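You operate a simulated robot arm through the tools that you are given. There is no shell and no other tool.

You are at the controls of a simulated robot arm. One attempt, no reset.

Task
Clamp the ochre block, press its gold leaf down and burnish it bright.
Fine: stop up to it, black knob at TIGHT; white pad first, then the polishing stone; both go back. Set down upright: polishing stone with green knob.

It is judged by the outcome, as a careful person would: the job done as asked, and still so three seconds after it is handed in. It fails if anything else is knocked over, pushed out of place, dropped, spilled or broken.

Robot
A 6-joint arm with a two-finger parallel gripper, fixed in place. Base frame: the origin is at the foot of the arm, x ahead of it, y to its left, z up; the work surface is at about z = 0. Readings come in m, rad, newtons and seconds.
With the tool pointing down near the work surface it reaches from about 0.14 to 0.58 m from the base axis. Its first joint turns from -1.152 to 1.152 rad. Payload 2.1 kg.
The tool frame sits at the grasp point between the pads (the TCP): z along the fingers, y along the line on which they close. The tips reach 0.03 m beyond it. The gripper opens to 0.094 m. The fingers are 0.028 m wide and 0.01 m thick; the gripper's body (0.05 by 0.096 m) begins 0.055 m behind the TCP.
Orientation is that of the tool frame in the base frame, as a unit quaternion [w, x, y, z]. With the fingers straight down and closing along the base's y, the tool's x points along the base's -x, its y along +y and its z along -z.

Tools
- The arm moves only by the tool send_rows. Its argument "steps" is one flat list of numbers, 7 for each row, row after row: the shift along the tool's x, y, z in mm, then the turn, a rotation vector about the tool's x, y, z in rad, then the opening in per cent of the stroke, from 0 (shut) to 100 (fully open). In form: [dx, dy, dz, ax, ay, az, claw, dx, dy, dz, ax, ay, az, claw, ...]. A call has 1 to 20 rows; each row is the pose to reach, as a shift and turn from the pose commanded when the call began, along the tool's axes at that moment. Each row takes 0.2 s and may step no farther than 0.05 m and 0.15 rad from the row before; otherwise, or with a gripper value out of range, the whole call is refused. Where a pose cannot be reached the arm comes as near as it can. A force on the tool above 40 N (or 10 N above the force at the start of the call, whichever is more), or a blocked arm, ends the call early, and 0.2 s more pass. Each finger travels about 0.072 m/s and halts on what it meets, pressing with about 38 N; the grip force reading is that of the motor and also rises with nothing between the fingers. The clock runs only during rows and for 0.2 s after the last one: add rows that repeat a pose to give the fingers time. The reply holds the time, the measured pose of the TCP, the force on the tool along the base axes, the opening and the grip force, in the units named above and with some noise, with the torque about the TCP (base axes, N m) and any sound that the robot's microphone picked up.
- Cameras (640 x 400 px; columns grow to the right, rows downward): "scene" is fixed at [0.0736, -0.3852, 0.4915]; the picture's right is [0.61, -0.79, 0.00], its down [-0.39, -0.31, -0.87] and it looks along [0.68, 0.53, -0.50] (base axes); focal length 325 px, centre (320, 200). "wrist" rides on the gripper at [0.076, 0.014, -0.103] in the tool frame; the picture's right is [-0.18, 0.98, 0.00], its down [-0.75, -0.14, -0.64] and it looks along [-0.63, -0.12, 0.77] (tool axes); focal length 243 px, centre (320, 200). There is no depth. A picture from a camera that has moved, and an enlarged one, comes with that camera's place and axes in the base frame and with its lens.
- grab_frame(camera): a new picture of that camera. The clock stands still meanwhile.
- inspect(camera, box): a new picture of the part [left, top, right, bottom] of that camera's present view, enlarged. The clock stands still meanwhile.
- hand_in(): hands the job in; it is judged then, once.

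Nothing tells you positions but the pictures and the camera data. Unless the task says otherwise, let go and move clear before handing in.

The tools are called after "Emit:" as name(argument=value, ...) on one line, values as JSON. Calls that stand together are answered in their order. send_rows: Moves the arm, as the interface text tells. Its arguments: {"type":"object","properties":{"steps":{"type":"array"}},"required":["steps"]} The other tools are called the same way: grab_frame (camera) takes a picture; inspect (camera, box) takes an enlarged picture of a part of a camera's view; hand_in () hands the job in.

At the start:

```text
clock: 0.0
eef_pos: [0.3376, -0.1445, 0.3012]
ee_rot: [0.001, -0.001, 1.0, 0.0]
wrist_force: [0.0, 0.5, -0.5]
ft_torque: [-0.02, -0.01, 0.02]
finger_gap: 0.0942
grip_force: 0.1
```

scene: 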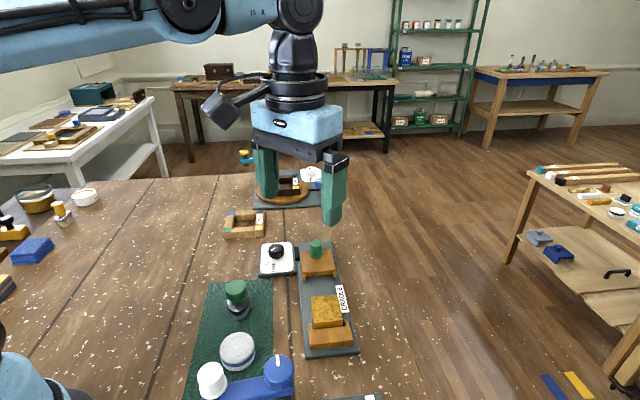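
wrist: 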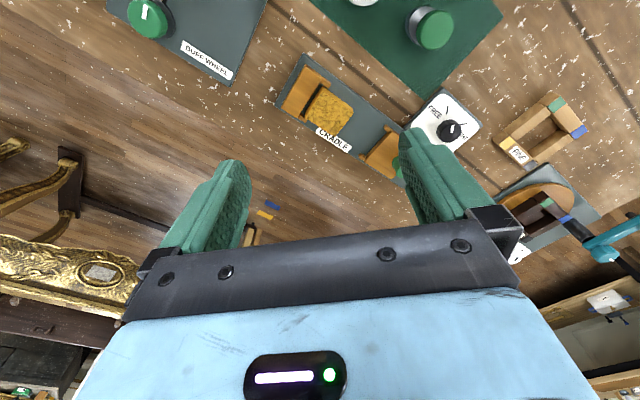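

I see a cradle with an ochre block and a fixed jaw, a sliding stop with a green peg, a black knob dial, and a green mat with a green-knobbed tool and a white pad. I'll look closer before moving.

Emit:
inspect(camera="scene", box=[180, 220, 380, 400])

Emit:
inspect(camera="scene", box=[250, 230, 370, 310])

Emit:
inspect(camera="wrist", box=[260, 0, 520, 200])

Emit:
inspect(camera="scene", box=[200, 140, 360, 250])

```text
2.22 times, centred on (280, 310) of scene
camera zoom: at [0.0736, -0.3852, 0.4915], right [0.61, -0.79, 0.0], down [-0.39, -0.31, -0.87], along [0.68, 0.53, -0.5], focal length 721 px, centre (409, -44)
```

zoom: 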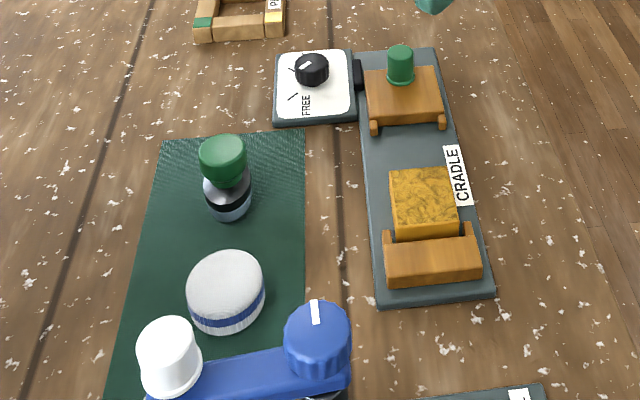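

```text
5.00 times, centred on (310, 270) of scene
camera zoom: at [0.0736, -0.3852, 0.4915], right [0.61, -0.79, 0.0], down [-0.39, -0.31, -0.87], along [0.68, 0.53, -0.5], focal length 1623 px, centre (370, -150)
```

zoom: 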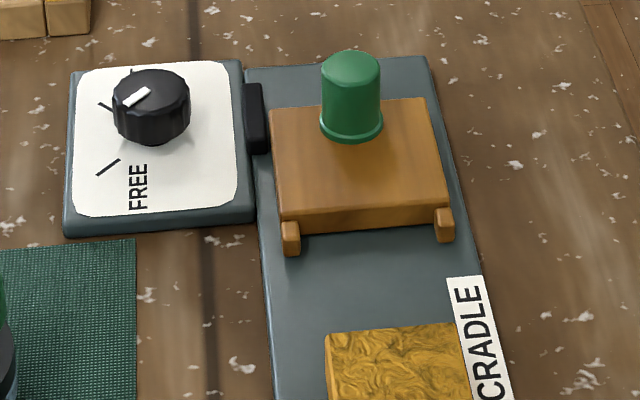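

```text
2.00 times, centred on (390, 100) of wrist
camera zoom: at [0.2613, -0.1295, 0.4043], right [0.18, 0.98, 0.0], down [0.75, -0.14, 0.64], along [0.63, -0.12, -0.77], focal length 485 px, centre (180, 400)
```

zoom: 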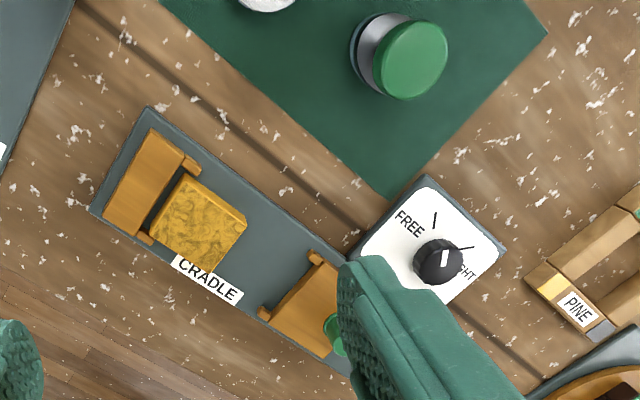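

```text
3.64 times, centred on (280, 195) of scene
camera zoom: at [0.0736, -0.3852, 0.4915], right [0.61, -0.79, 0.0], down [-0.39, -0.31, -0.87], along [0.68, 0.53, -0.5], focal length 1180 px, centre (466, 218)
```

zoom: 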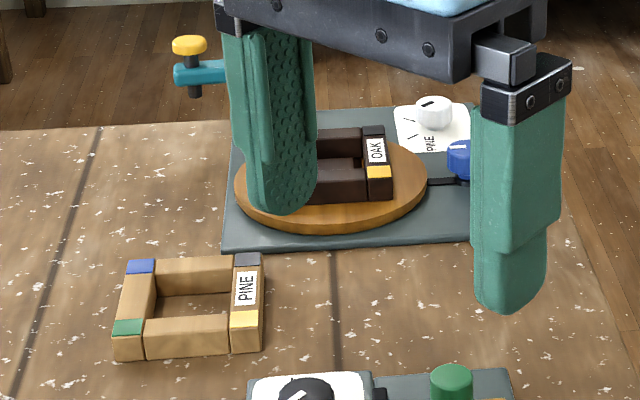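

The block sits at about (0.386, -0.158), the stop at about (0.482, -0.063) and the knob at about (0.46, 0.037). I'll back off and up for a better overhead view.

Emit:
send_rows(steps=[30, 25, -15, 0, 0, 0, 100, 60, 50, -30, 0, 0, 0, 100, 90, 75, -45, 0, 0, 0, 100, 110, 95, -60, 0, 0, 0, 100, 110, 95, -60, 0, 0, 0, 100])

Emit:
grab_frame(camera="wrist")

Emit:
grab_frame(camera="scene")

```text
clock: 1.2
eef_pos: [0.2268, -0.0498, 0.3611]
ee_rot: [0.001, 0.0, 1.0, 0.0]
wrist_force: [0.2, -0.4, 0.0]
ft_torque: [-0.01, 0.0, 0.01]
finger_gap: 0.0942
grip_force: 0.0
```

```text
taken
camera wrist: at [0.1505, -0.0349, 0.4646], right [0.18, 0.98, 0.0], down [0.75, -0.14, 0.64], along [0.63, -0.12, -0.77], focal length 243 px, centre (320, 200)
```

wrist: 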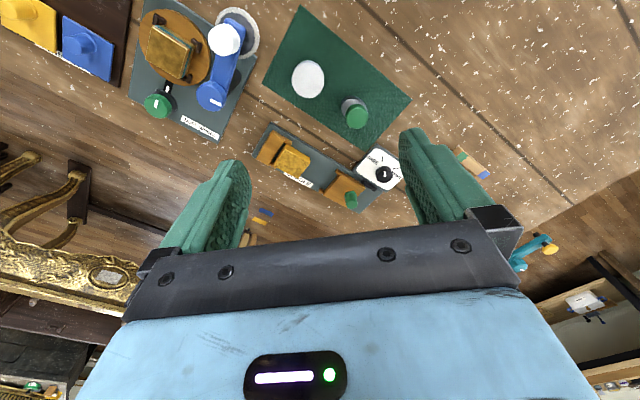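

```text
taken
```

scene: 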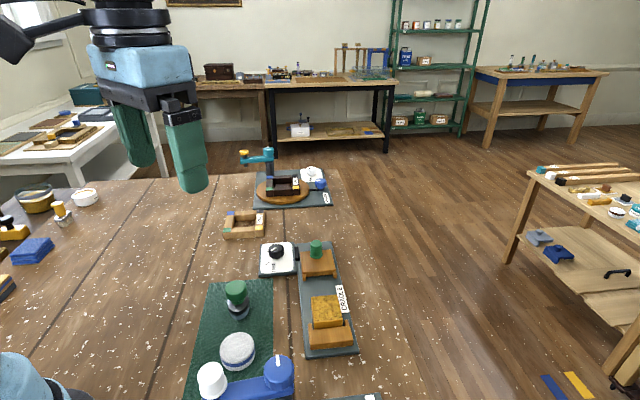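

Now the wrist camera sees the whole cradle from above. I'll enlarge it.

Emit:
inspect(camera="wrist", box=[240, 100, 420, 220])

Emit:
inspect(camera="wrist", box=[350, 140, 410, 200])

Emit:
inspect(camera="wrist", box=[260, 0, 440, 140])

Emit:
inspect(camera="wrist", box=[120, 0, 270, 140])

```text
3.33 times, centred on (330, 160) of wrist
camera zoom: at [0.1505, -0.0349, 0.4646], right [0.18, 0.98, 0.0], down [0.75, -0.14, 0.64], along [0.63, -0.12, -0.77], focal length 809 px, centre (287, 333)
```

zoom: 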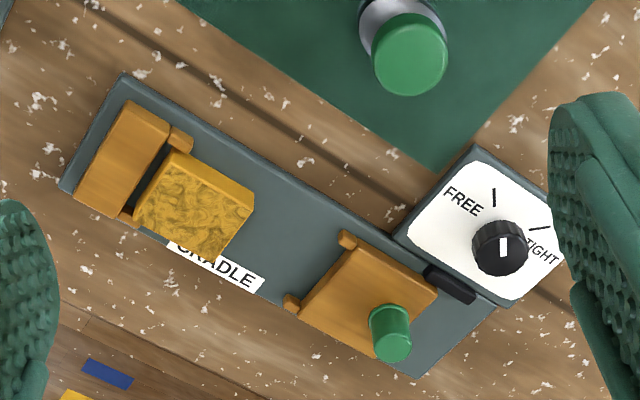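

```text
6.67 times, centred on (380, 170) of wrist
camera zoom: at [0.1505, -0.0349, 0.4646], right [0.18, 0.98, 0.0], down [0.75, -0.14, 0.64], along [0.63, -0.12, -0.77], focal length 1618 px, centre (-80, 400)
```

zoom: 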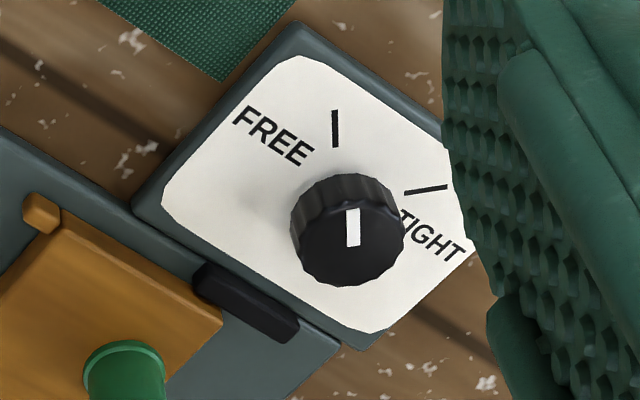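

```text
2.86 times, centred on (350, 70) of wrist
camera zoom: at [0.1505, -0.0349, 0.4646], right [0.18, 0.98, 0.0], down [0.75, -0.14, 0.64], along [0.63, -0.12, -0.77], focal length 693 px, centre (234, 571)
```

zoom: 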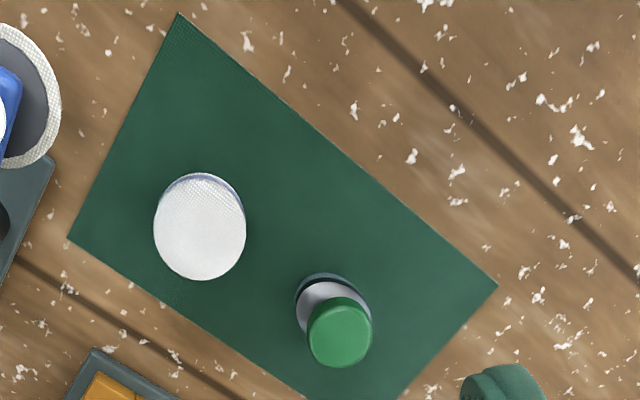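

```text
2.86 times, centred on (195, 70) of wrist
camera zoom: at [0.1505, -0.0349, 0.4646], right [0.18, 0.98, 0.0], down [0.75, -0.14, 0.64], along [0.63, -0.12, -0.77], focal length 693 px, centre (677, 571)
```

zoom: 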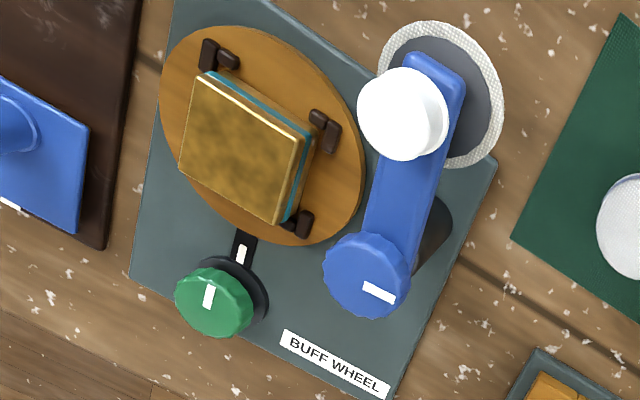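

FREE points toward −x and TIGHT toward +y, about the knob axis at roughly (0.4625, 0.045), so the knob needs a quarter turn clockwise from above. The stop's green peg is near (0.514, -0.032), top about 0.055. I'll go above it turned 45° so the fingers close along the rail.

Emit:
send_rows(steps=[-32, 3, 20, 0, 0, 0.112, 100, -64, 6, 40, 0, 0, 0.224, 100, -96, 9, 60, 0, 0, 0.336, 100, -128, 12, 80, 0, 0, 0.448, 100, -160, 14, 100, 0, 0, 0.56, 100, -192, 16, 120, 0, 0, 0.672, 100, -223, 18, 140, 0, 0, 0.785, 100, -250, 18, 160, 0, 0, 0.785, 100, -250, 18, 160, 0, 0, 0.785, 100])

Emit:
grab_frame(camera="wrist")

Emit:
grab_frame(camera="scene")

```text
clock: 3.2
eef_pos: [0.4772, -0.0306, 0.2015]
ee_rot: [0.0, 0.382, 0.924, 0.0]
wrist_force: [0.0, -0.8, 0.7]
ft_torque: [-0.02, 0.03, 0.01]
finger_gap: 0.0938
grip_force: 0.2
```

```text
taken
camera wrist: at [0.4328, 0.0336, 0.3044], right [0.82, 0.57, 0.0], down [0.43, -0.63, 0.64], along [0.36, -0.53, -0.77], focal length 243 px, centre (320, 200)
```

wrist: 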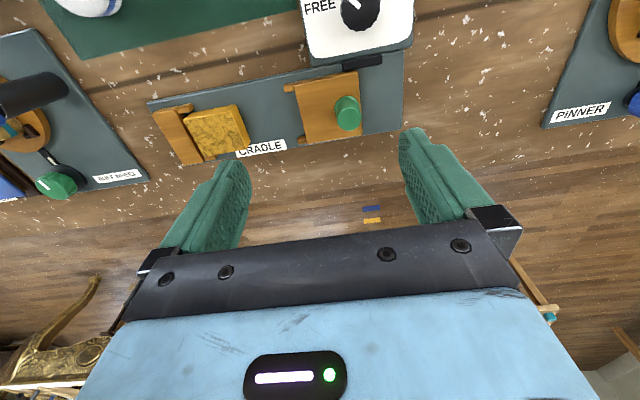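

```text
taken
```

scene: 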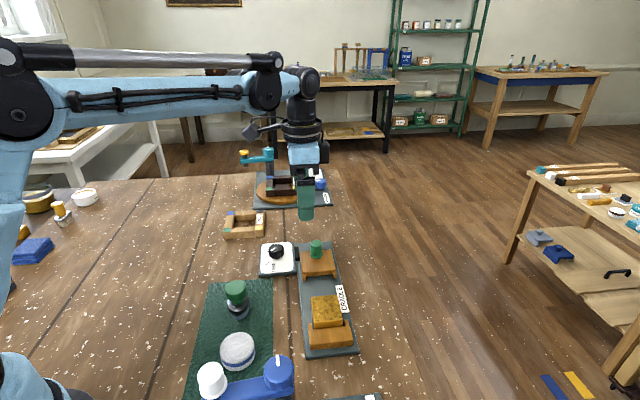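

Emit:
inspect(camera="wrist", box=[140, 50, 420, 180])

Emit:
inspect(camera="scene", box=[290, 230, 370, 360])

```text
2.29 times, centred on (280, 115) of wrist
camera zoom: at [0.4328, 0.0336, 0.3044], right [0.82, 0.57, 0.0], down [0.43, -0.63, 0.64], along [0.36, -0.53, -0.77], focal length 555 px, centre (411, 394)
```

zoom: 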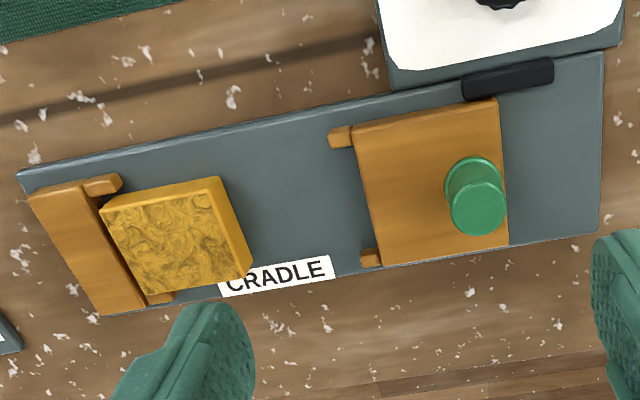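

```text
3.08 times, centred on (330, 295) of scene
camera zoom: at [0.0736, -0.3852, 0.4915], right [0.61, -0.79, 0.0], down [-0.39, -0.31, -0.87], along [0.68, 0.53, -0.5], focal length 999 px, centre (289, -92)
```

zoom: 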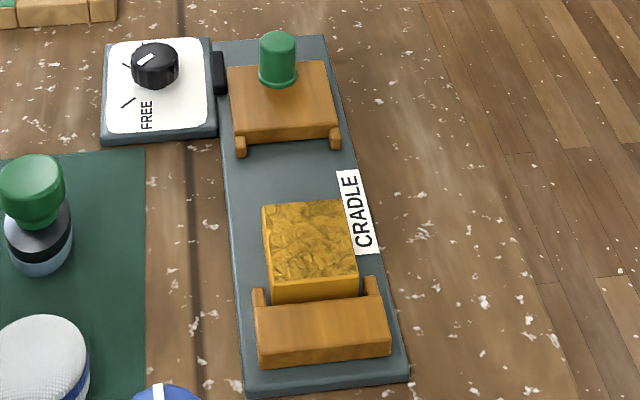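

The peg is confirmed at about (0.513, -0.030), and the travel to the block is about 70 mm. I'm descending over the peg with open fingers.

Emit:
send_rows(steps=[-8, 8, 20, 0, 0, 0, 100, -16, 17, 50, 0, 0, 0, 100, -25, 26, 85, 0, 0, 0, 100, -25, 26, 100, 0, 0, 0, 100, -25, 26, 100, 0, 0, 0, 100])

Emit:
grab_frame(camera="wrist")

Emit:
inspect(camera="scene", box=[240, 160, 400, 290])

```text
clock: 4.4
eef_pos: [0.5131, -0.0308, 0.0997]
ee_rot: [0.001, 0.382, 0.924, 0.001]
wrist_force: [0.2, 0.2, 0.0]
ft_torque: [-0.03, 0.0, 0.01]
finger_gap: 0.094
grip_force: 0.0
```

```text
taken
camera wrist: at [0.4696, 0.0338, 0.2043], right [0.82, 0.57, 0.0], down [0.43, -0.63, 0.64], along [0.36, -0.53, -0.77], focal length 243 px, centre (320, 200)
```

wrist: 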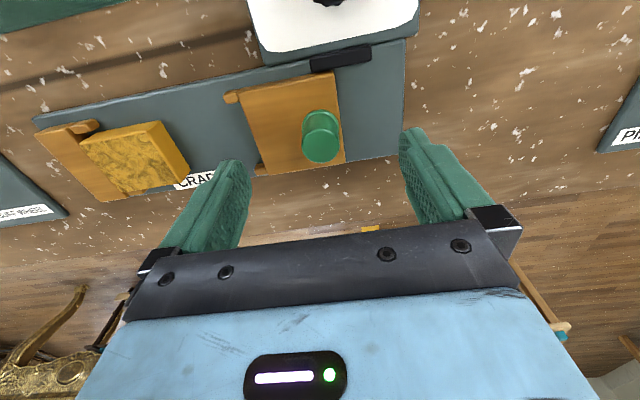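

```text
3.08 times, centred on (320, 225) of scene
camera zoom: at [0.0736, -0.3852, 0.4915], right [0.61, -0.79, 0.0], down [-0.39, -0.31, -0.87], along [0.68, 0.53, -0.5], focal length 999 px, centre (320, 123)
```

zoom: 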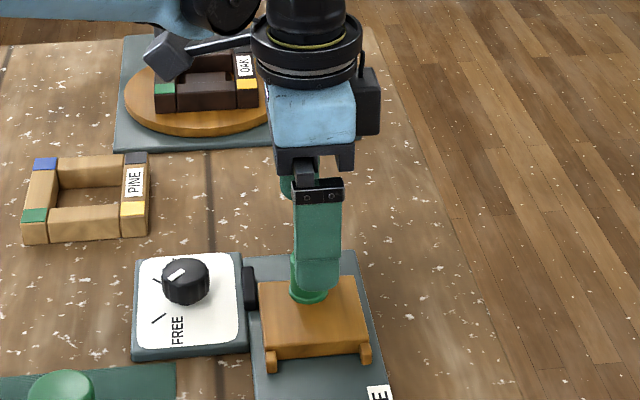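

The peg is centred between the fingers, so I'll descend and close on it.

Emit:
send_rows(steps=[0, 0, 20, 0, 0, 0, 100, 0, 0, 39, 0, 0, 0, 100, 0, 0, 39, 0, 0, 0, 60, 0, 0, 39, 0, 0, 0, 20, 0, 0, 39, 0, 0, 0, 10, 0, 0, 39, 0, 0, 0, 10])

Emit:
grab_frame(camera="wrist")

```text
clock: 5.8
eef_pos: [0.5145, -0.0316, 0.064]
ee_rot: [0.0, 0.382, 0.924, 0.001]
wrist_force: [-0.1, 0.2, -4.1]
ft_torque: [-0.44, 0.35, 0.01]
finger_gap: 0.0251
grip_force: 44.7
```

```text
taken
camera wrist: at [0.47, 0.0339, 0.1659], right [0.82, 0.57, 0.0], down [0.43, -0.63, 0.64], along [0.36, -0.53, -0.77], focal length 243 px, centre (320, 200)
```

wrist: 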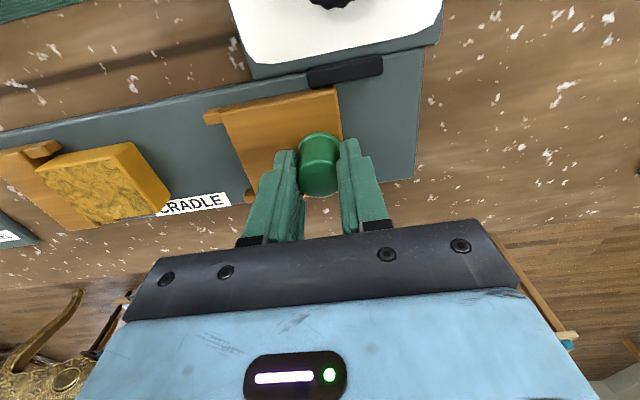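

Gripped the peg (25 mm). Now I slide the stop along the rail toward the block in small steps.

Emit:
send_rows(steps=[0, -4, -3, 0, 0, 0, 10, 0, -12, -3, 0, 0, 0, 10, 0, -20, -3, 0, 0, 0, 10, 0, -28, -3, 0, 0, 0, 10, 0, -36, -3, 0, 0, 0, 10, 0, -44, -3, 0, 0, 0, 10, 0, -50, -3, 0, 0, 0, 10, 0, -55, -3, 0, 0, 0, 10])

Emit:
grab_frame(camera="wrist")

Emit:
inspect(camera="scene", box=[240, 220, 400, 360])

```text
clock: 6.2
eef_pos: [0.5116, -0.0341, 0.0627]
ee_rot: [0.0, 0.382, 0.924, 0.0]
wrist_force: [0.0, 0.6, -8.2]
ft_torque: [-0.23, 0.53, 0.03]
finger_gap: 0.0249
grip_force: 44.8
stopped in row 2: the force on the tool passed its limit at 45 N (the readings are from after the stop); the commanded pose is now the measured one
```

```text
taken
camera wrist: at [0.4677, 0.0316, 0.166], right [0.82, 0.57, 0.0], down [0.43, -0.63, 0.64], along [0.36, -0.53, -0.77], focal length 243 px, centre (320, 200)
```

wrist: 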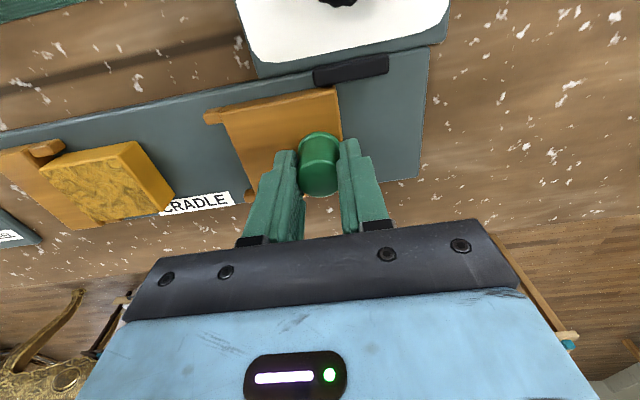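

```text
2.86 times, centred on (320, 290) of scene
camera zoom: at [0.0736, -0.3852, 0.4915], right [0.61, -0.79, 0.0], down [-0.39, -0.31, -0.87], along [0.68, 0.53, -0.5], focal length 927 px, centre (320, -57)
```

zoom: 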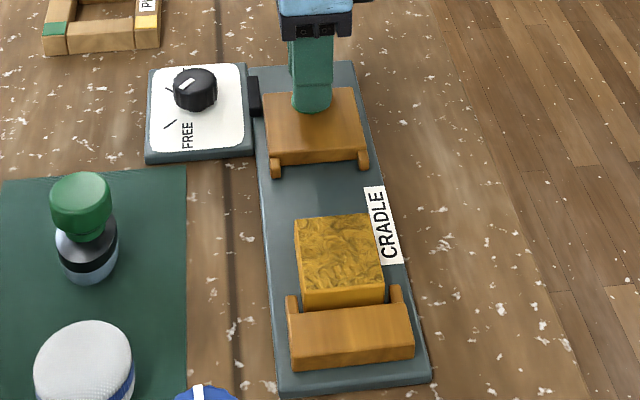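

The stop moved only about 3 mm before the force limit. There is some vertical load on the peg, so I'll open slightly, rise a few mm, re-grip and push more slowly.

Emit:
send_rows(steps=[0, 0, 0, 0, 0, 0, 45, 0, 0, 0, 0, 0, 0, 45, 0, 0, -4, 0, 0, 0, 45, 0, 0, -4, 0, 0, 0, 45])

Emit:
inspect(camera="wrist", box=[180, 60, 420, 240])

```text
clock: 7.2
eef_pos: [0.511, -0.0321, 0.0677]
ee_rot: [0.001, 0.382, 0.924, 0.001]
wrist_force: [-0.3, 1.3, 0.7]
ft_torque: [0.0, -0.02, 0.0]
finger_gap: 0.0424
grip_force: 0.1
```

```text
2.22 times, centred on (300, 150) of wrist
camera zoom: at [0.4675, 0.0316, 0.1703], right [0.82, 0.57, 0.0], down [0.43, -0.63, 0.64], along [0.36, -0.53, -0.77], focal length 539 px, centre (364, 311)
```

zoom: 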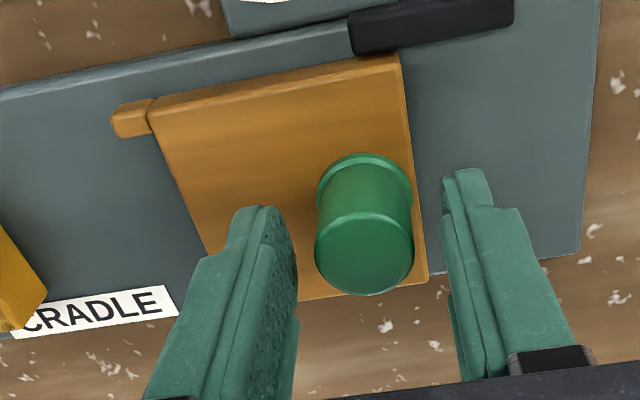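

Emit:
send_rows(steps=[0, 0, 0, 0, 0, 0, 28, 0, 0, 0, 0, 0, 0, 22, 0, 0, 0, 0, 0, 0, 22, 0, 0, 0, 0, 0, 0, 22])

```text
clock: 8.2
eef_pos: [0.5127, -0.0343, 0.0678]
ee_rot: [0.001, 0.382, 0.924, 0.0]
wrist_force: [-0.6, -0.3, 1.1]
ft_torque: [-0.38, 0.32, 0.01]
finger_gap: 0.0248
grip_force: 45.2
```

Emit:
send_rows(steps=[0, -2, 0, 0, 0, 0, 22, 0, -4, 0, 0, 0, 0, 22, 0, -6, 0, 0, 0, 0, 22, 0, -8, 0, 0, 0, 0, 22, 0, -10, 0, 0, 0, 0, 22, 0, -12, 0, 0, 0, 0, 22, 0, -14, 0, 0, 0, 0, 22, 0, -16, 0, 0, 0, 0, 22])

Emit:
inspect(camera="wrist", box=[180, 60, 420, 240])

```text
clock: 10.0
eef_pos: [0.4997, -0.045, 0.0681]
ee_rot: [0.001, 0.381, 0.924, 0.0]
wrist_force: [-0.5, 1.9, 4.1]
ft_torque: [-0.19, 0.32, -0.01]
finger_gap: 0.0248
grip_force: 45.6
```

```text
2.22 times, centred on (300, 150) of wrist
camera zoom: at [0.4561, 0.0203, 0.1704], right [0.82, 0.57, 0.0], down [0.43, -0.63, 0.64], along [0.36, -0.53, -0.77], focal length 539 px, centre (364, 311)
```

zoom: 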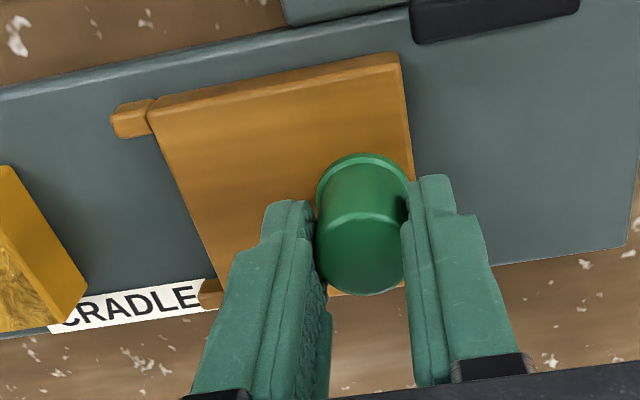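

The slow push works and the stop has slid about 19 mm. Continuing.

Emit:
send_rows(steps=[0, -2, 0, 0, 0, 0, 22, 0, -4, 0, 0, 0, 0, 22, 0, -6, 0, 0, 0, 0, 22, 0, -8, 0, 0, 0, 0, 22, 0, -10, 0, 0, 0, 0, 22, 0, -12, 0, 0, 0, 0, 22, 0, -14, 0, 0, 0, 0, 22, 0, -16, 0, 0, 0, 0, 22, 0, -18, 0, 0, 0, 0, 22, 0, -20, 0, 0, 0, 0, 22, 0, -22, 0, 0, 0, 0, 22, 0, -24, 0, 0, 0, 0, 22, 0, -26, 0, 0, 0, 0, 22, 0, -28, 0, 0, 0, 0, 22, 0, -30, 0, 0, 0, 0, 22, 0, -32, 0, 0, 0, 0, 22])

Emit:
grab_frame(camera="wrist")

Emit:
inspect(camera="scene", box=[250, 240, 390, 360])

```text
clock: 13.4
eef_pos: [0.4774, -0.0673, 0.0676]
ee_rot: [0.0, 0.382, 0.924, 0.0]
wrist_force: [0.1, 0.4, 3.0]
ft_torque: [-0.28, 0.27, 0.0]
finger_gap: 0.0248
grip_force: 45.1
```

```text
taken
camera wrist: at [0.4337, -0.0021, 0.1703], right [0.82, 0.57, 0.0], down [0.43, -0.63, 0.64], along [0.36, -0.53, -0.77], focal length 243 px, centre (320, 200)
```

wrist: 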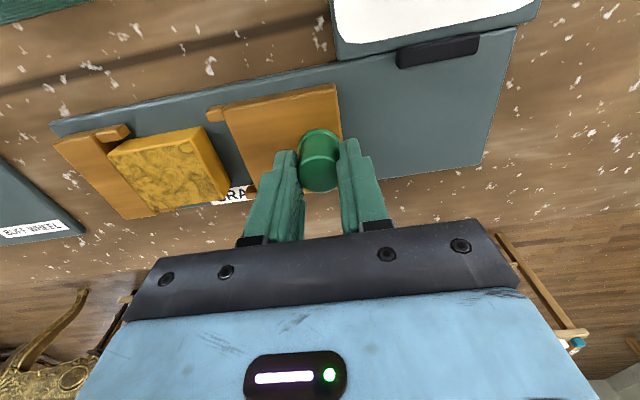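

```text
3.33 times, centred on (320, 300) of scene
camera zoom: at [0.0736, -0.3852, 0.4915], right [0.61, -0.79, 0.0], down [-0.39, -0.31, -0.87], along [0.68, 0.53, -0.5], focal length 1082 px, centre (320, -133)
```

zoom: 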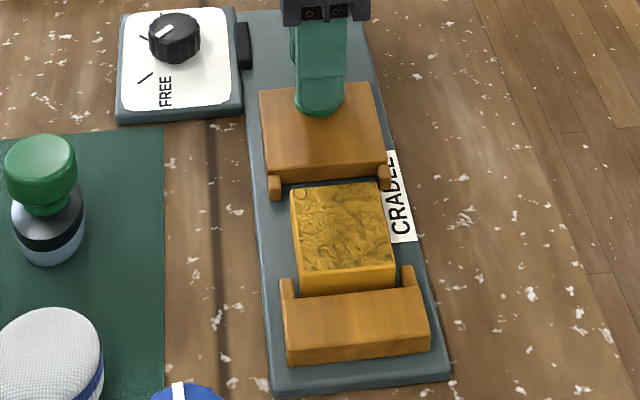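

The stop is nearly there, with about 10–15 mm left. I'm continuing gently and watching for contact.

Emit:
send_rows(steps=[0, -2, 0, 0, 0, 0, 22, 0, -4, 0, 0, 0, 0, 22, 0, -6, 0, 0, 0, 0, 22, 0, -8, 0, 0, 0, 0, 22, 0, -9.5, 0, 0, 0, 0, 22, 0, -11, 0, 0, 0, 0, 22])

Emit:
inspect(camera="wrist", box=[60, 60, 360, 240])

Emit:
inspect(camera="scene", box=[280, 270, 370, 350])

```text
clock: 14.8
eef_pos: [0.4696, -0.0753, 0.0674]
ee_rot: [0.0, 0.382, 0.924, 0.0]
wrist_force: [-2.2, 3.2, 1.4]
ft_torque: [-0.43, 0.18, 0.02]
finger_gap: 0.0252
grip_force: 45.1
```

```text
2.13 times, centred on (210, 150) of wrist
camera zoom: at [0.4259, -0.0101, 0.1704], right [0.82, 0.57, 0.0], down [0.43, -0.63, 0.64], along [0.36, -0.53, -0.77], focal length 518 px, centre (555, 307)
```

zoom: 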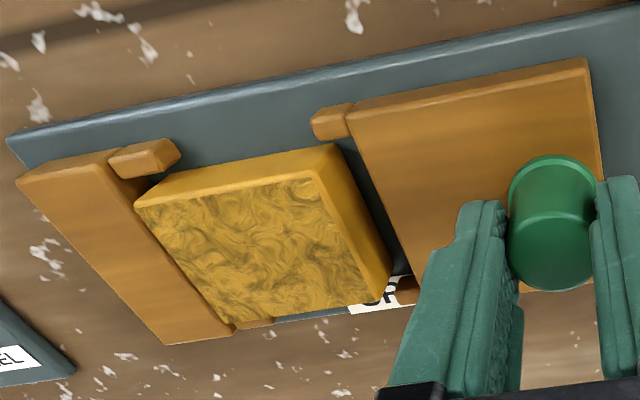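

```text
5.00 times, centred on (325, 310) of scene
camera zoom: at [0.0736, -0.3852, 0.4915], right [0.61, -0.79, 0.0], down [-0.39, -0.31, -0.87], along [0.68, 0.53, -0.5], focal length 1623 px, centre (295, -350)
```

zoom: 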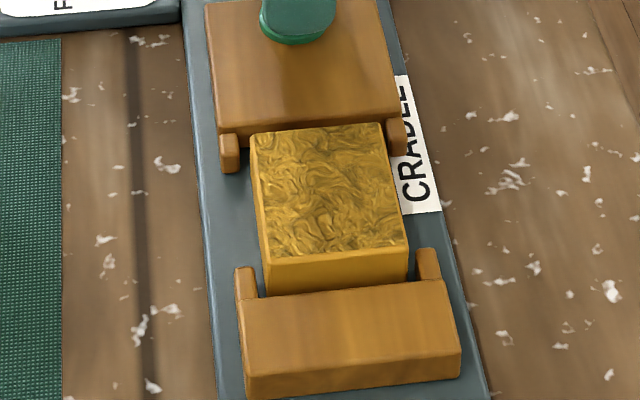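

There is still a gap of several millimetres, so I keep going gently.

Emit:
send_rows(steps=[0, -1.5, 0, 0, 0, 0, 22, 0, -3, 0, 0, 0, 0, 22, 0, -4.5, 0, 0, 0, 0, 22, 0, -6, 0, 0, 0, 0, 22, 0, -7.5, 0, 0, 0, 0, 22, 0, -9, 0, 0, 0, 0, 22])

Emit:
inspect(camera="wrist", box=[60, 60, 360, 240])

```text
clock: 16.2
eef_pos: [0.4626, -0.0812, 0.0681]
ee_rot: [0.0, 0.382, 0.924, 0.0]
wrist_force: [-4.6, 5.9, -1.7]
ft_torque: [-0.37, 0.25, -0.01]
finger_gap: 0.0248
grip_force: 45.0
```

```text
2.13 times, centred on (210, 150) of wrist
camera zoom: at [0.4197, -0.0163, 0.1703], right [0.82, 0.57, 0.0], down [0.43, -0.63, 0.64], along [0.36, -0.53, -0.77], focal length 518 px, centre (555, 307)
```

zoom: 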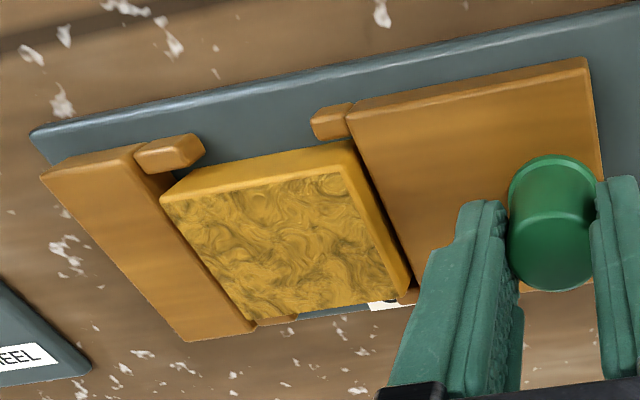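

Sideways load is building because the rail is slightly off 45°. I'll relieve that and continue until contact.

Emit:
send_rows(steps=[1, 0, 0, 0, 0, 0, 22, 1.5, -1, 0, 0, 0, 0, 22, 1.5, -2, 0, 0, 0, 0, 22, 1.5, -3, 0, 0, 0, 0, 22, 1.5, -4, 0, 0, 0, 0, 22, 1.5, -5, 0, 0, 0, 0, 22])

Emit:
inspect(camera="wrist", box=[60, 60, 360, 240])

Emit:
inspect(camera="scene", box=[280, 270, 370, 350])

```text
clock: 17.6
eef_pos: [0.4599, -0.0854, 0.0681]
ee_rot: [0.002, 0.383, 0.924, 0.0]
wrist_force: [14.6, -14.3, -5.0]
ft_torque: [-0.92, -0.19, -0.05]
finger_gap: 0.0248
grip_force: 44.9
```

```text
2.13 times, centred on (210, 150) of wrist
camera zoom: at [0.4155, -0.0195, 0.17], right [0.82, 0.57, 0.0], down [0.43, -0.63, 0.65], along [0.37, -0.53, -0.76], focal length 518 px, centre (555, 307)
```

zoom: 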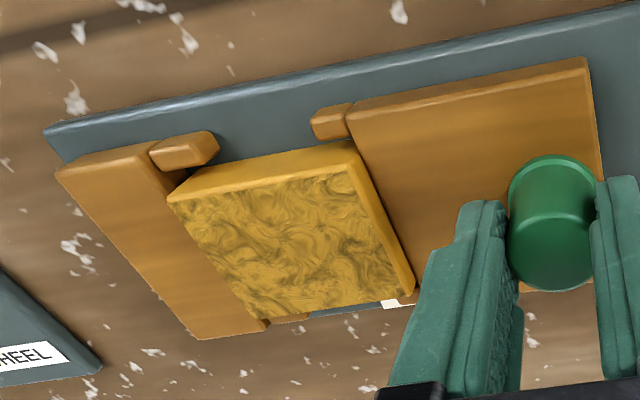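

```text
5.00 times, centred on (325, 310) of scene
camera zoom: at [0.0736, -0.3852, 0.4915], right [0.61, -0.79, 0.0], down [-0.39, -0.31, -0.87], along [0.68, 0.53, -0.5], focal length 1623 px, centre (295, -350)
```

zoom: 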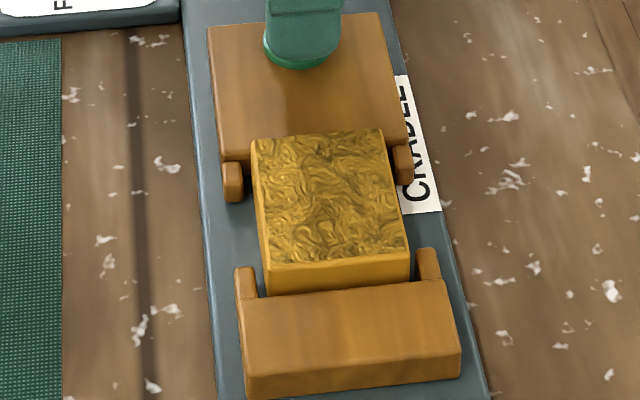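

The sideways compensation was too much. I'll take 1 mm back and advance to contact.

Emit:
send_rows(steps=[-0.5, 0, 0, 0, 0, 0, 22, -1, -1, 0, 0, 0, 0, 22, -1, -2, 0, 0, 0, 0, 22, -1, -3, 0, 0, 0, 0, 22, -1, -4, 0, 0, 0, 0, 22])

Emit:
inspect(camera="wrist", box=[60, 60, 360, 240])

Emit:
inspect(camera="scene", box=[280, 270, 370, 350])

```text
clock: 18.8
eef_pos: [0.4565, -0.0868, 0.0679]
ee_rot: [0.001, 0.383, 0.924, 0.001]
wrist_force: [7.9, -6.4, -5.5]
ft_torque: [-0.74, -0.2, 0.04]
finger_gap: 0.0248
grip_force: 44.4
```

```text
2.13 times, centred on (210, 150) of wrist
camera zoom: at [0.4132, -0.0225, 0.1704], right [0.82, 0.57, 0.0], down [0.43, -0.63, 0.64], along [0.36, -0.53, -0.77], focal length 518 px, centre (555, 307)
```

zoom: 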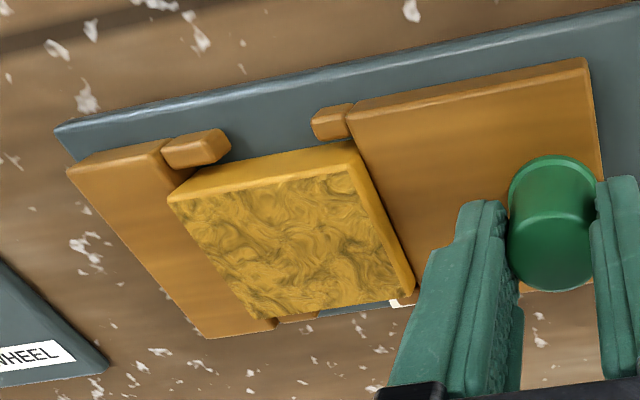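

```text
5.00 times, centred on (325, 310) of scene
camera zoom: at [0.0736, -0.3852, 0.4915], right [0.61, -0.79, 0.0], down [-0.39, -0.31, -0.87], along [0.68, 0.53, -0.5], focal length 1623 px, centre (295, -350)
```

zoom: 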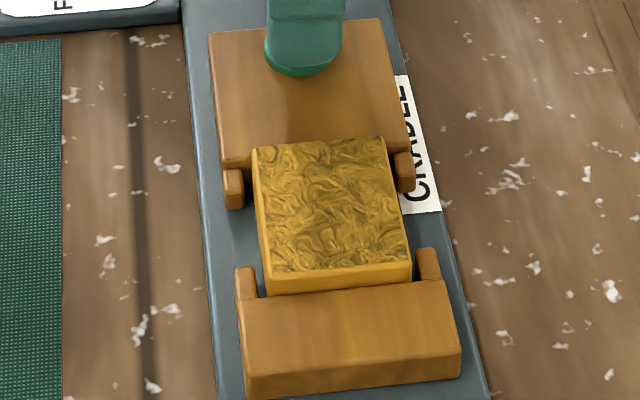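

The stop now touches the block and is moving it toward the fixed jaw. I'll continue until it closes up against the jaw.

Emit:
send_rows(steps=[0, -1, 0, 0, 0, 0, 22, -0.3, -2, 0, 0, 0, 0, 22, -0.3, -3, 0, 0, 0, 0, 22, -0.3, -4, 0, 0, 0, 0, 22, -0.3, -5, 0, 0, 0, 0, 22])

Emit:
inspect(camera="wrist", box=[60, 60, 360, 240])

Emit:
inspect(camera="scene", box=[280, 270, 370, 350])

```text
clock: 20.1
eef_pos: [0.4551, -0.0872, 0.0676]
ee_rot: [0.004, 0.379, 0.925, 0.005]
wrist_force: [6.4, 1.8, -3.0]
ft_torque: [-0.23, 0.47, -0.09]
finger_gap: 0.0251
grip_force: 45.2
stopped in row 5: the force on the tool passed its limit at 40 N (the readings are from after the stop); the commanded pose is now the measured one
```

```text
2.13 times, centred on (210, 150) of wrist
camera zoom: at [0.4112, -0.0238, 0.1703], right [0.82, 0.57, 0.01], down [0.43, -0.63, 0.64], along [0.38, -0.52, -0.77], focal length 518 px, centre (555, 307)
```

zoom: 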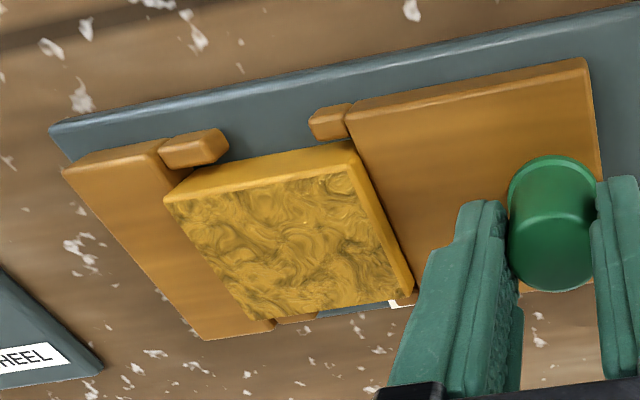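

```text
5.00 times, centred on (325, 310) of scene
camera zoom: at [0.0735, -0.3852, 0.4915], right [0.61, -0.79, 0.0], down [-0.39, -0.31, -0.87], along [0.68, 0.53, -0.5], focal length 1623 px, centre (295, -350)
```

zoom: 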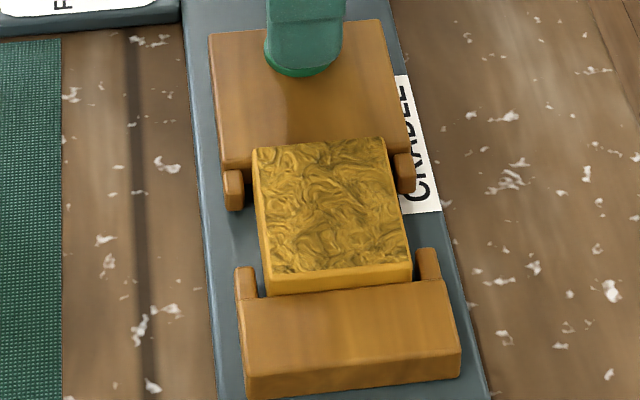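

The push ended at the force limit with the stop firmly against the block and the block against the jaw. Now I release the peg, rise, and check.

Emit:
send_rows(steps=[0, 0, 0, 0, 0, 0, 35, 0, 0, 0, 0, 0, 0, 50, 0, 0, 0, 0, 0, 0, 60, 0, 0, -15, 0, 0, 0, 60, 0, 0, -45, 0, 0, 0, 60, 0, 0, -90, 0, 0, 0, 60, 0, 0, -90, 0, 0, 0, 60])

Emit:
grab_frame(camera="wrist")

Emit:
inspect(camera="scene", box=[240, 230, 380, 360])

```text
clock: 21.7
eef_pos: [0.4549, -0.0895, 0.1574]
ee_rot: [0.004, 0.38, 0.925, 0.004]
wrist_force: [-0.3, 1.0, -0.1]
ft_torque: [0.02, 0.0, 0.0]
finger_gap: 0.0566
grip_force: 0.1
```

```text
taken
camera wrist: at [0.4099, -0.0248, 0.2605], right [0.82, 0.57, 0.01], down [0.43, -0.63, 0.64], along [0.37, -0.52, -0.77], focal length 243 px, centre (320, 200)
```

wrist: 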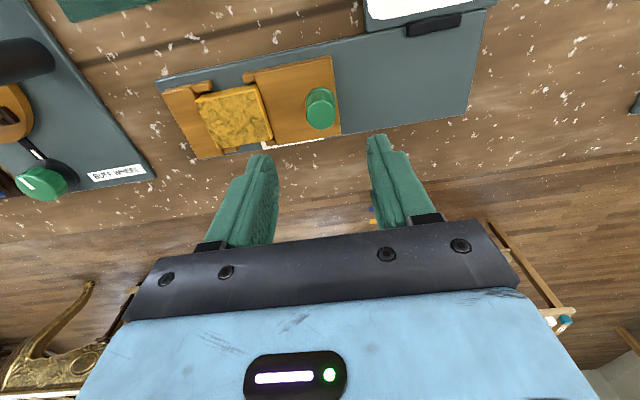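

```text
3.08 times, centred on (310, 295) of scene
camera zoom: at [0.0736, -0.3852, 0.4915], right [0.61, -0.79, 0.0], down [-0.39, -0.31, -0.87], along [0.68, 0.53, -0.5], focal length 999 px, centre (351, -92)
```

zoom: 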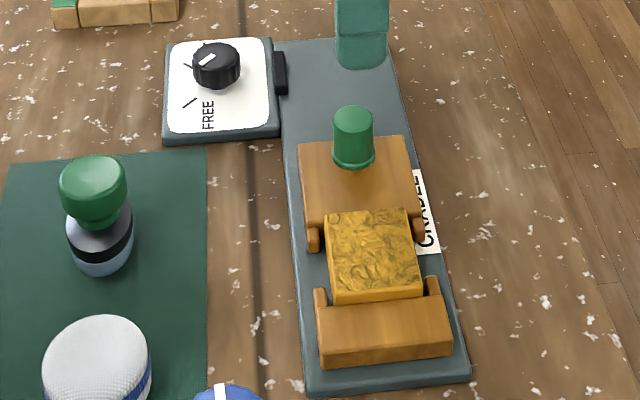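

The stop is flush with the block. Next I go above the black knob, squared up with the base axes.

Emit:
send_rows(steps=[13, 14, 0, 0.001, 0.001, -0.112, 60, 26, 29, 0, 0.002, 0.002, -0.224, 60, 39, 43, 0, 0.003, 0.003, -0.336, 60, 51, 58, 5, 0.004, 0.004, -0.448, 60, 64, 72, 10, 0.005, 0.005, -0.56, 60, 77, 87, 15, 0.006, 0.006, -0.672, 60, 89, 101, 20, 0.008, 0.008, -0.78, 60, 89, 101, 20, 0.008, 0.008, -0.78, 60])

Emit:
grab_frame(camera="wrist")

Emit:
inspect(camera="scene", box=[220, 190, 340, 290])

```text
clock: 23.5
eef_pos: [0.463, 0.0475, 0.1382]
ee_rot: [0.0, 0.0, 1.0, 0.001]
wrist_force: [-1.2, -1.2, 0.5]
ft_torque: [-0.02, 0.02, 0.0]
finger_gap: 0.0563
grip_force: 0.2
```

```text
taken
camera wrist: at [0.3871, 0.0611, 0.241], right [0.18, 0.98, 0.0], down [0.75, -0.14, 0.64], along [0.63, -0.12, -0.77], focal length 243 px, centre (320, 200)
```

wrist: 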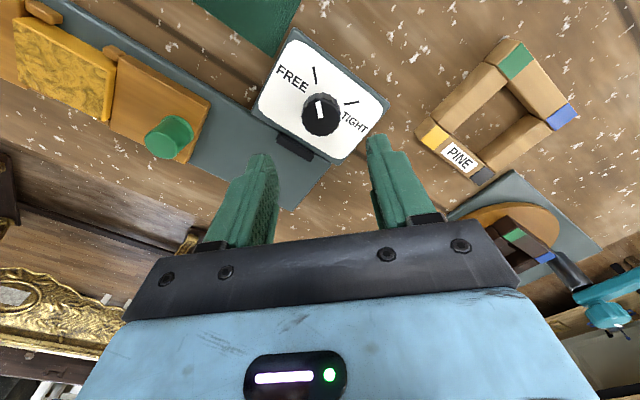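

```text
4.00 times, centred on (280, 240) of scene
camera zoom: at [0.0736, -0.3852, 0.4915], right [0.61, -0.79, 0.0], down [-0.39, -0.31, -0.87], along [0.68, 0.53, -0.5], focal length 1298 px, centre (480, 40)
```

zoom: 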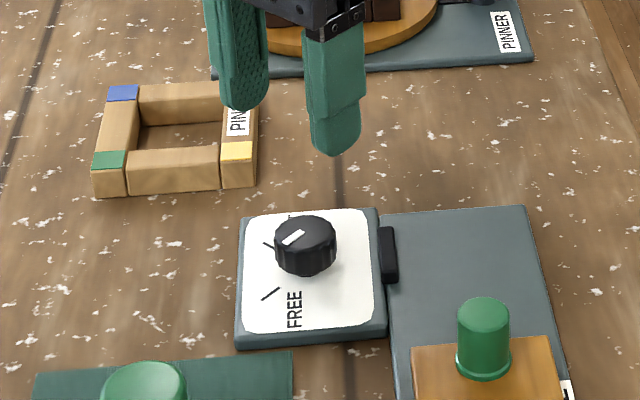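

Emit:
inspect(camera="wrist", box=[250, 40, 400, 160])

```text
3.33 times, centred on (325, 100) of wrist
camera zoom: at [0.3871, 0.0611, 0.241], right [0.18, 0.98, 0.0], down [0.75, -0.14, 0.64], along [0.63, -0.12, -0.77], focal length 809 px, centre (303, 533)
```

zoom: 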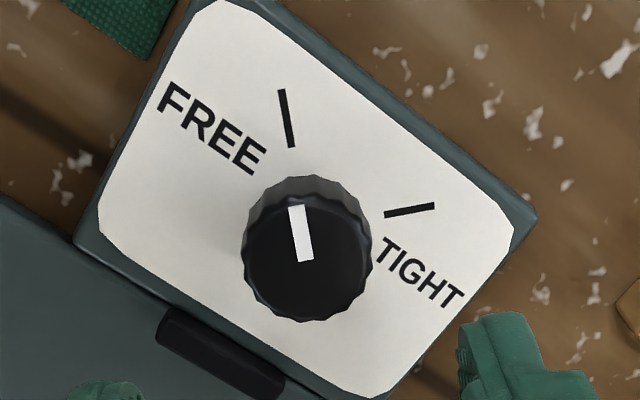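

The knob axis is at about (0.466, 0.047). I'll descend with a small correction and grip it.

Emit:
send_rows(steps=[-3, -0.5, 30, 0, 0, 0, 60, -3, -0.5, 60, 0, 0, 0, 60, -3, -0.5, 80, 0, 0, 0, 60, -3, -0.5, 88, 0, 0, 0, 60, -3, -0.5, 88, 0, 0, 0, 60])

Emit:
inspect(camera="wrist", box=[200, 80, 440, 260])

Emit:
inspect(camera="scene", box=[220, 190, 340, 290])

```text
clock: 24.7
eef_pos: [0.4662, 0.045, 0.0501]
ee_rot: [0.001, 0.0, 1.0, 0.001]
wrist_force: [0.0, -0.5, -0.4]
ft_torque: [0.03, 0.01, -0.02]
finger_gap: 0.0564
grip_force: 0.0
```

```text
2.22 times, centred on (320, 170) of wrist
camera zoom: at [0.3898, 0.0602, 0.153], right [0.18, 0.98, 0.0], down [0.75, -0.14, 0.64], along [0.63, -0.12, -0.77], focal length 539 px, centre (320, 267)
```

zoom: 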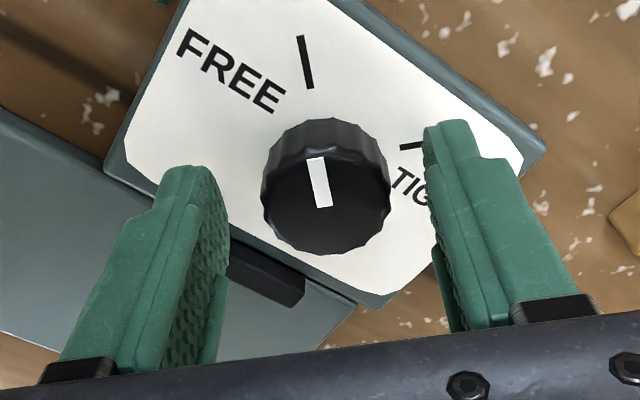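

```text
4.00 times, centred on (280, 240) of scene
camera zoom: at [0.0736, -0.3852, 0.4915], right [0.61, -0.79, 0.0], down [-0.39, -0.31, -0.87], along [0.68, 0.53, -0.5], focal length 1298 px, centre (480, 40)
```

zoom: 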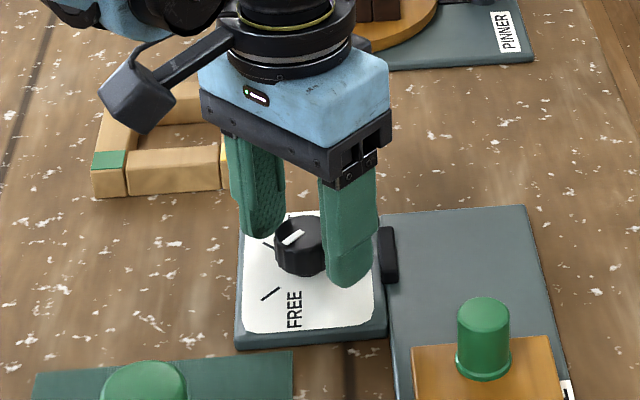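

Emit:
send_rows(steps=[-2, 1.5, 0, 0, 0, 0, 55, -2, 1.5, 0, 0, 0, 0, 40, -2, 1.5, 0, 0, 0, 0, 33, -2, 1.5, 0, 0, 0, 0, 33, -2, 1.5, 0, 0, 0, 0, 33])

Emit:
inspect(camera="wrist", box=[200, 80, 440, 260])

```text
clock: 25.9
eef_pos: [0.4672, 0.0467, 0.051]
ee_rot: [0.001, 0.0, 1.0, 0.001]
wrist_force: [1.1, -1.7, -0.6]
ft_torque: [-0.53, 0.14, -0.01]
finger_gap: 0.0336
grip_force: 45.1
```

```text
2.22 times, centred on (320, 170) of wrist
camera zoom: at [0.3919, 0.0618, 0.1533], right [0.18, 0.98, 0.0], down [0.75, -0.14, 0.64], along [0.63, -0.12, -0.77], focal length 539 px, centre (320, 267)
```

zoom: 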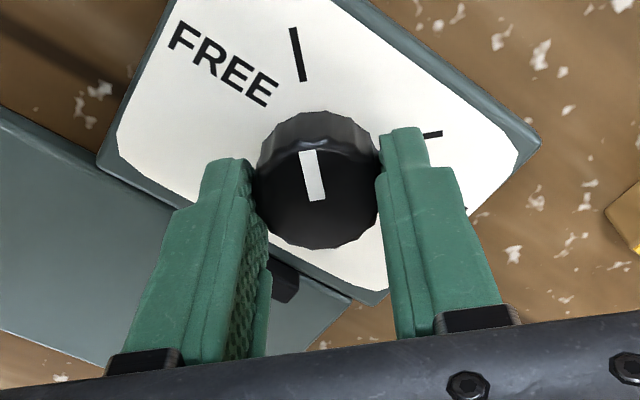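

Gripped on the knob. Rotating it clockwise (about tool z) toward TIGHT, first half.

Emit:
send_rows(steps=[0, 0, 0, 0, 0, 0.05, 25, 0, 0, 0, 0, 0, 0.15, 25, 0, 0, 0, 0, 0, 0.25, 25, 0, 0, 0, 0, 0, 0.35, 25, 0, 0, 0, 0, 0, 0.45, 25, 0, 0, 0, 0, 0, 0.55, 25, 0, 0, 0, 0, 0, 0.65, 25, 0, 0, 0, 0, 0, 0.75, 25, 0, 0, 0, 0, 0, 0.785, 25])

Emit:
inspect(camera="wrist", box=[200, 80, 440, 260])

Emit:
inspect(camera="scene", box=[220, 210, 380, 350])

```text
clock: 27.9
eef_pos: [0.4667, 0.0459, 0.0509]
ee_rot: [0.0, 0.384, 0.923, -0.001]
wrist_force: [-11.2, -21.0, -10.4]
ft_torque: [0.66, 0.61, 0.02]
finger_gap: 0.0333
grip_force: 45.3
```

```text
2.22 times, centred on (320, 170) of wrist
camera zoom: at [0.4244, 0.1109, 0.1534], right [0.83, 0.56, 0.0], down [0.43, -0.63, 0.64], along [0.36, -0.53, -0.77], focal length 539 px, centre (320, 267)
```

zoom: 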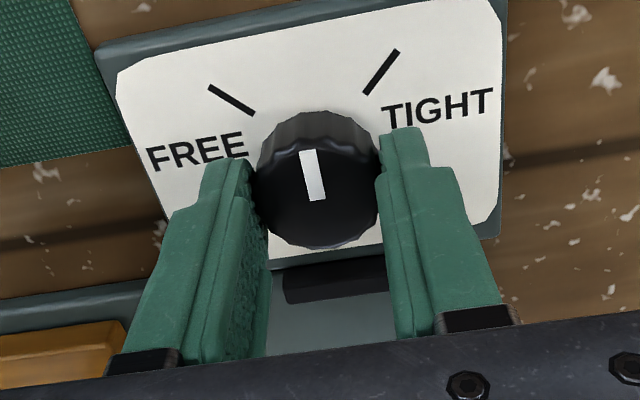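

```text
2.86 times, centred on (300, 280) of scene
camera zoom: at [0.0736, -0.3852, 0.4915], right [0.61, -0.79, 0.0], down [-0.39, -0.31, -0.87], along [0.68, 0.53, -0.5], focal length 927 px, centre (377, -29)
```

zoom: 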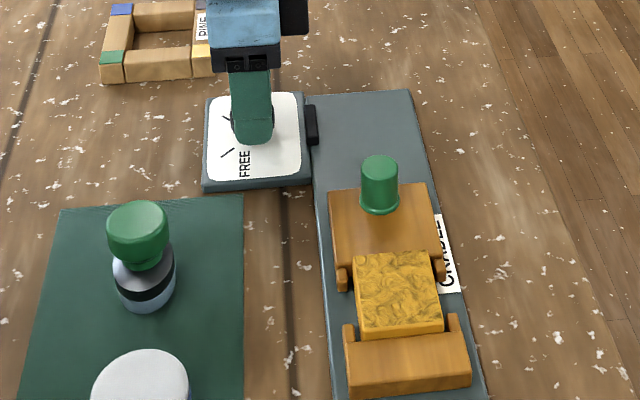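

Half way, with the knob following well. I'll relieve the side load by about 1 mm and turn the remaining 45°.

Emit:
send_rows(steps=[-0.3, -1, 0, 0, 0, 0.05, 25, -0.3, -1, 0, 0, 0, 0.15, 25, -0.3, -1, 0, 0, 0, 0.25, 25, -0.3, -1, 0, 0, 0, 0.35, 25, -0.3, -1, 0, 0, 0, 0.45, 25, -0.3, -1, 0, 0, 0, 0.55, 25, -0.3, -1, 0, 0, 0, 0.65, 25, -0.3, -1, 0, 0, 0, 0.75, 25, -0.3, -1, 0, 0, 0, 0.785, 25])

Emit:
inspect(camera="wrist", box=[200, 80, 440, 260])

```text
clock: 29.9
eef_pos: [0.468, 0.0463, 0.0512]
ee_rot: [-0.001, 0.707, 0.707, -0.003]
wrist_force: [-22.4, -15.3, -2.8]
ft_torque: [-0.41, 0.02, 0.19]
finger_gap: 0.0336
grip_force: 44.8
```

```text
2.22 times, centred on (320, 170) of wrist
camera zoom: at [0.4819, 0.1227, 0.1533], right [0.98, -0.18, 0.0], down [-0.14, -0.75, 0.64], along [-0.12, -0.63, -0.77], focal length 539 px, centre (320, 267)
```

zoom: 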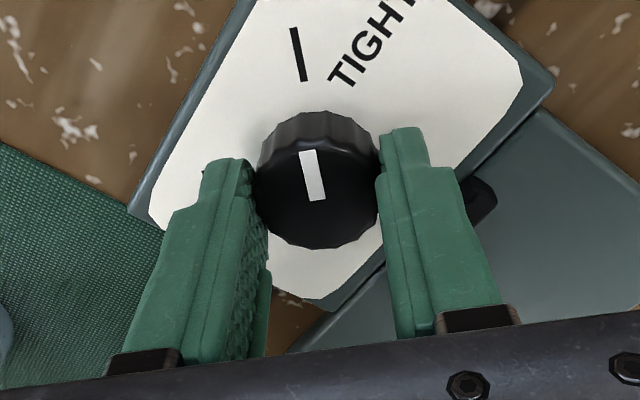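

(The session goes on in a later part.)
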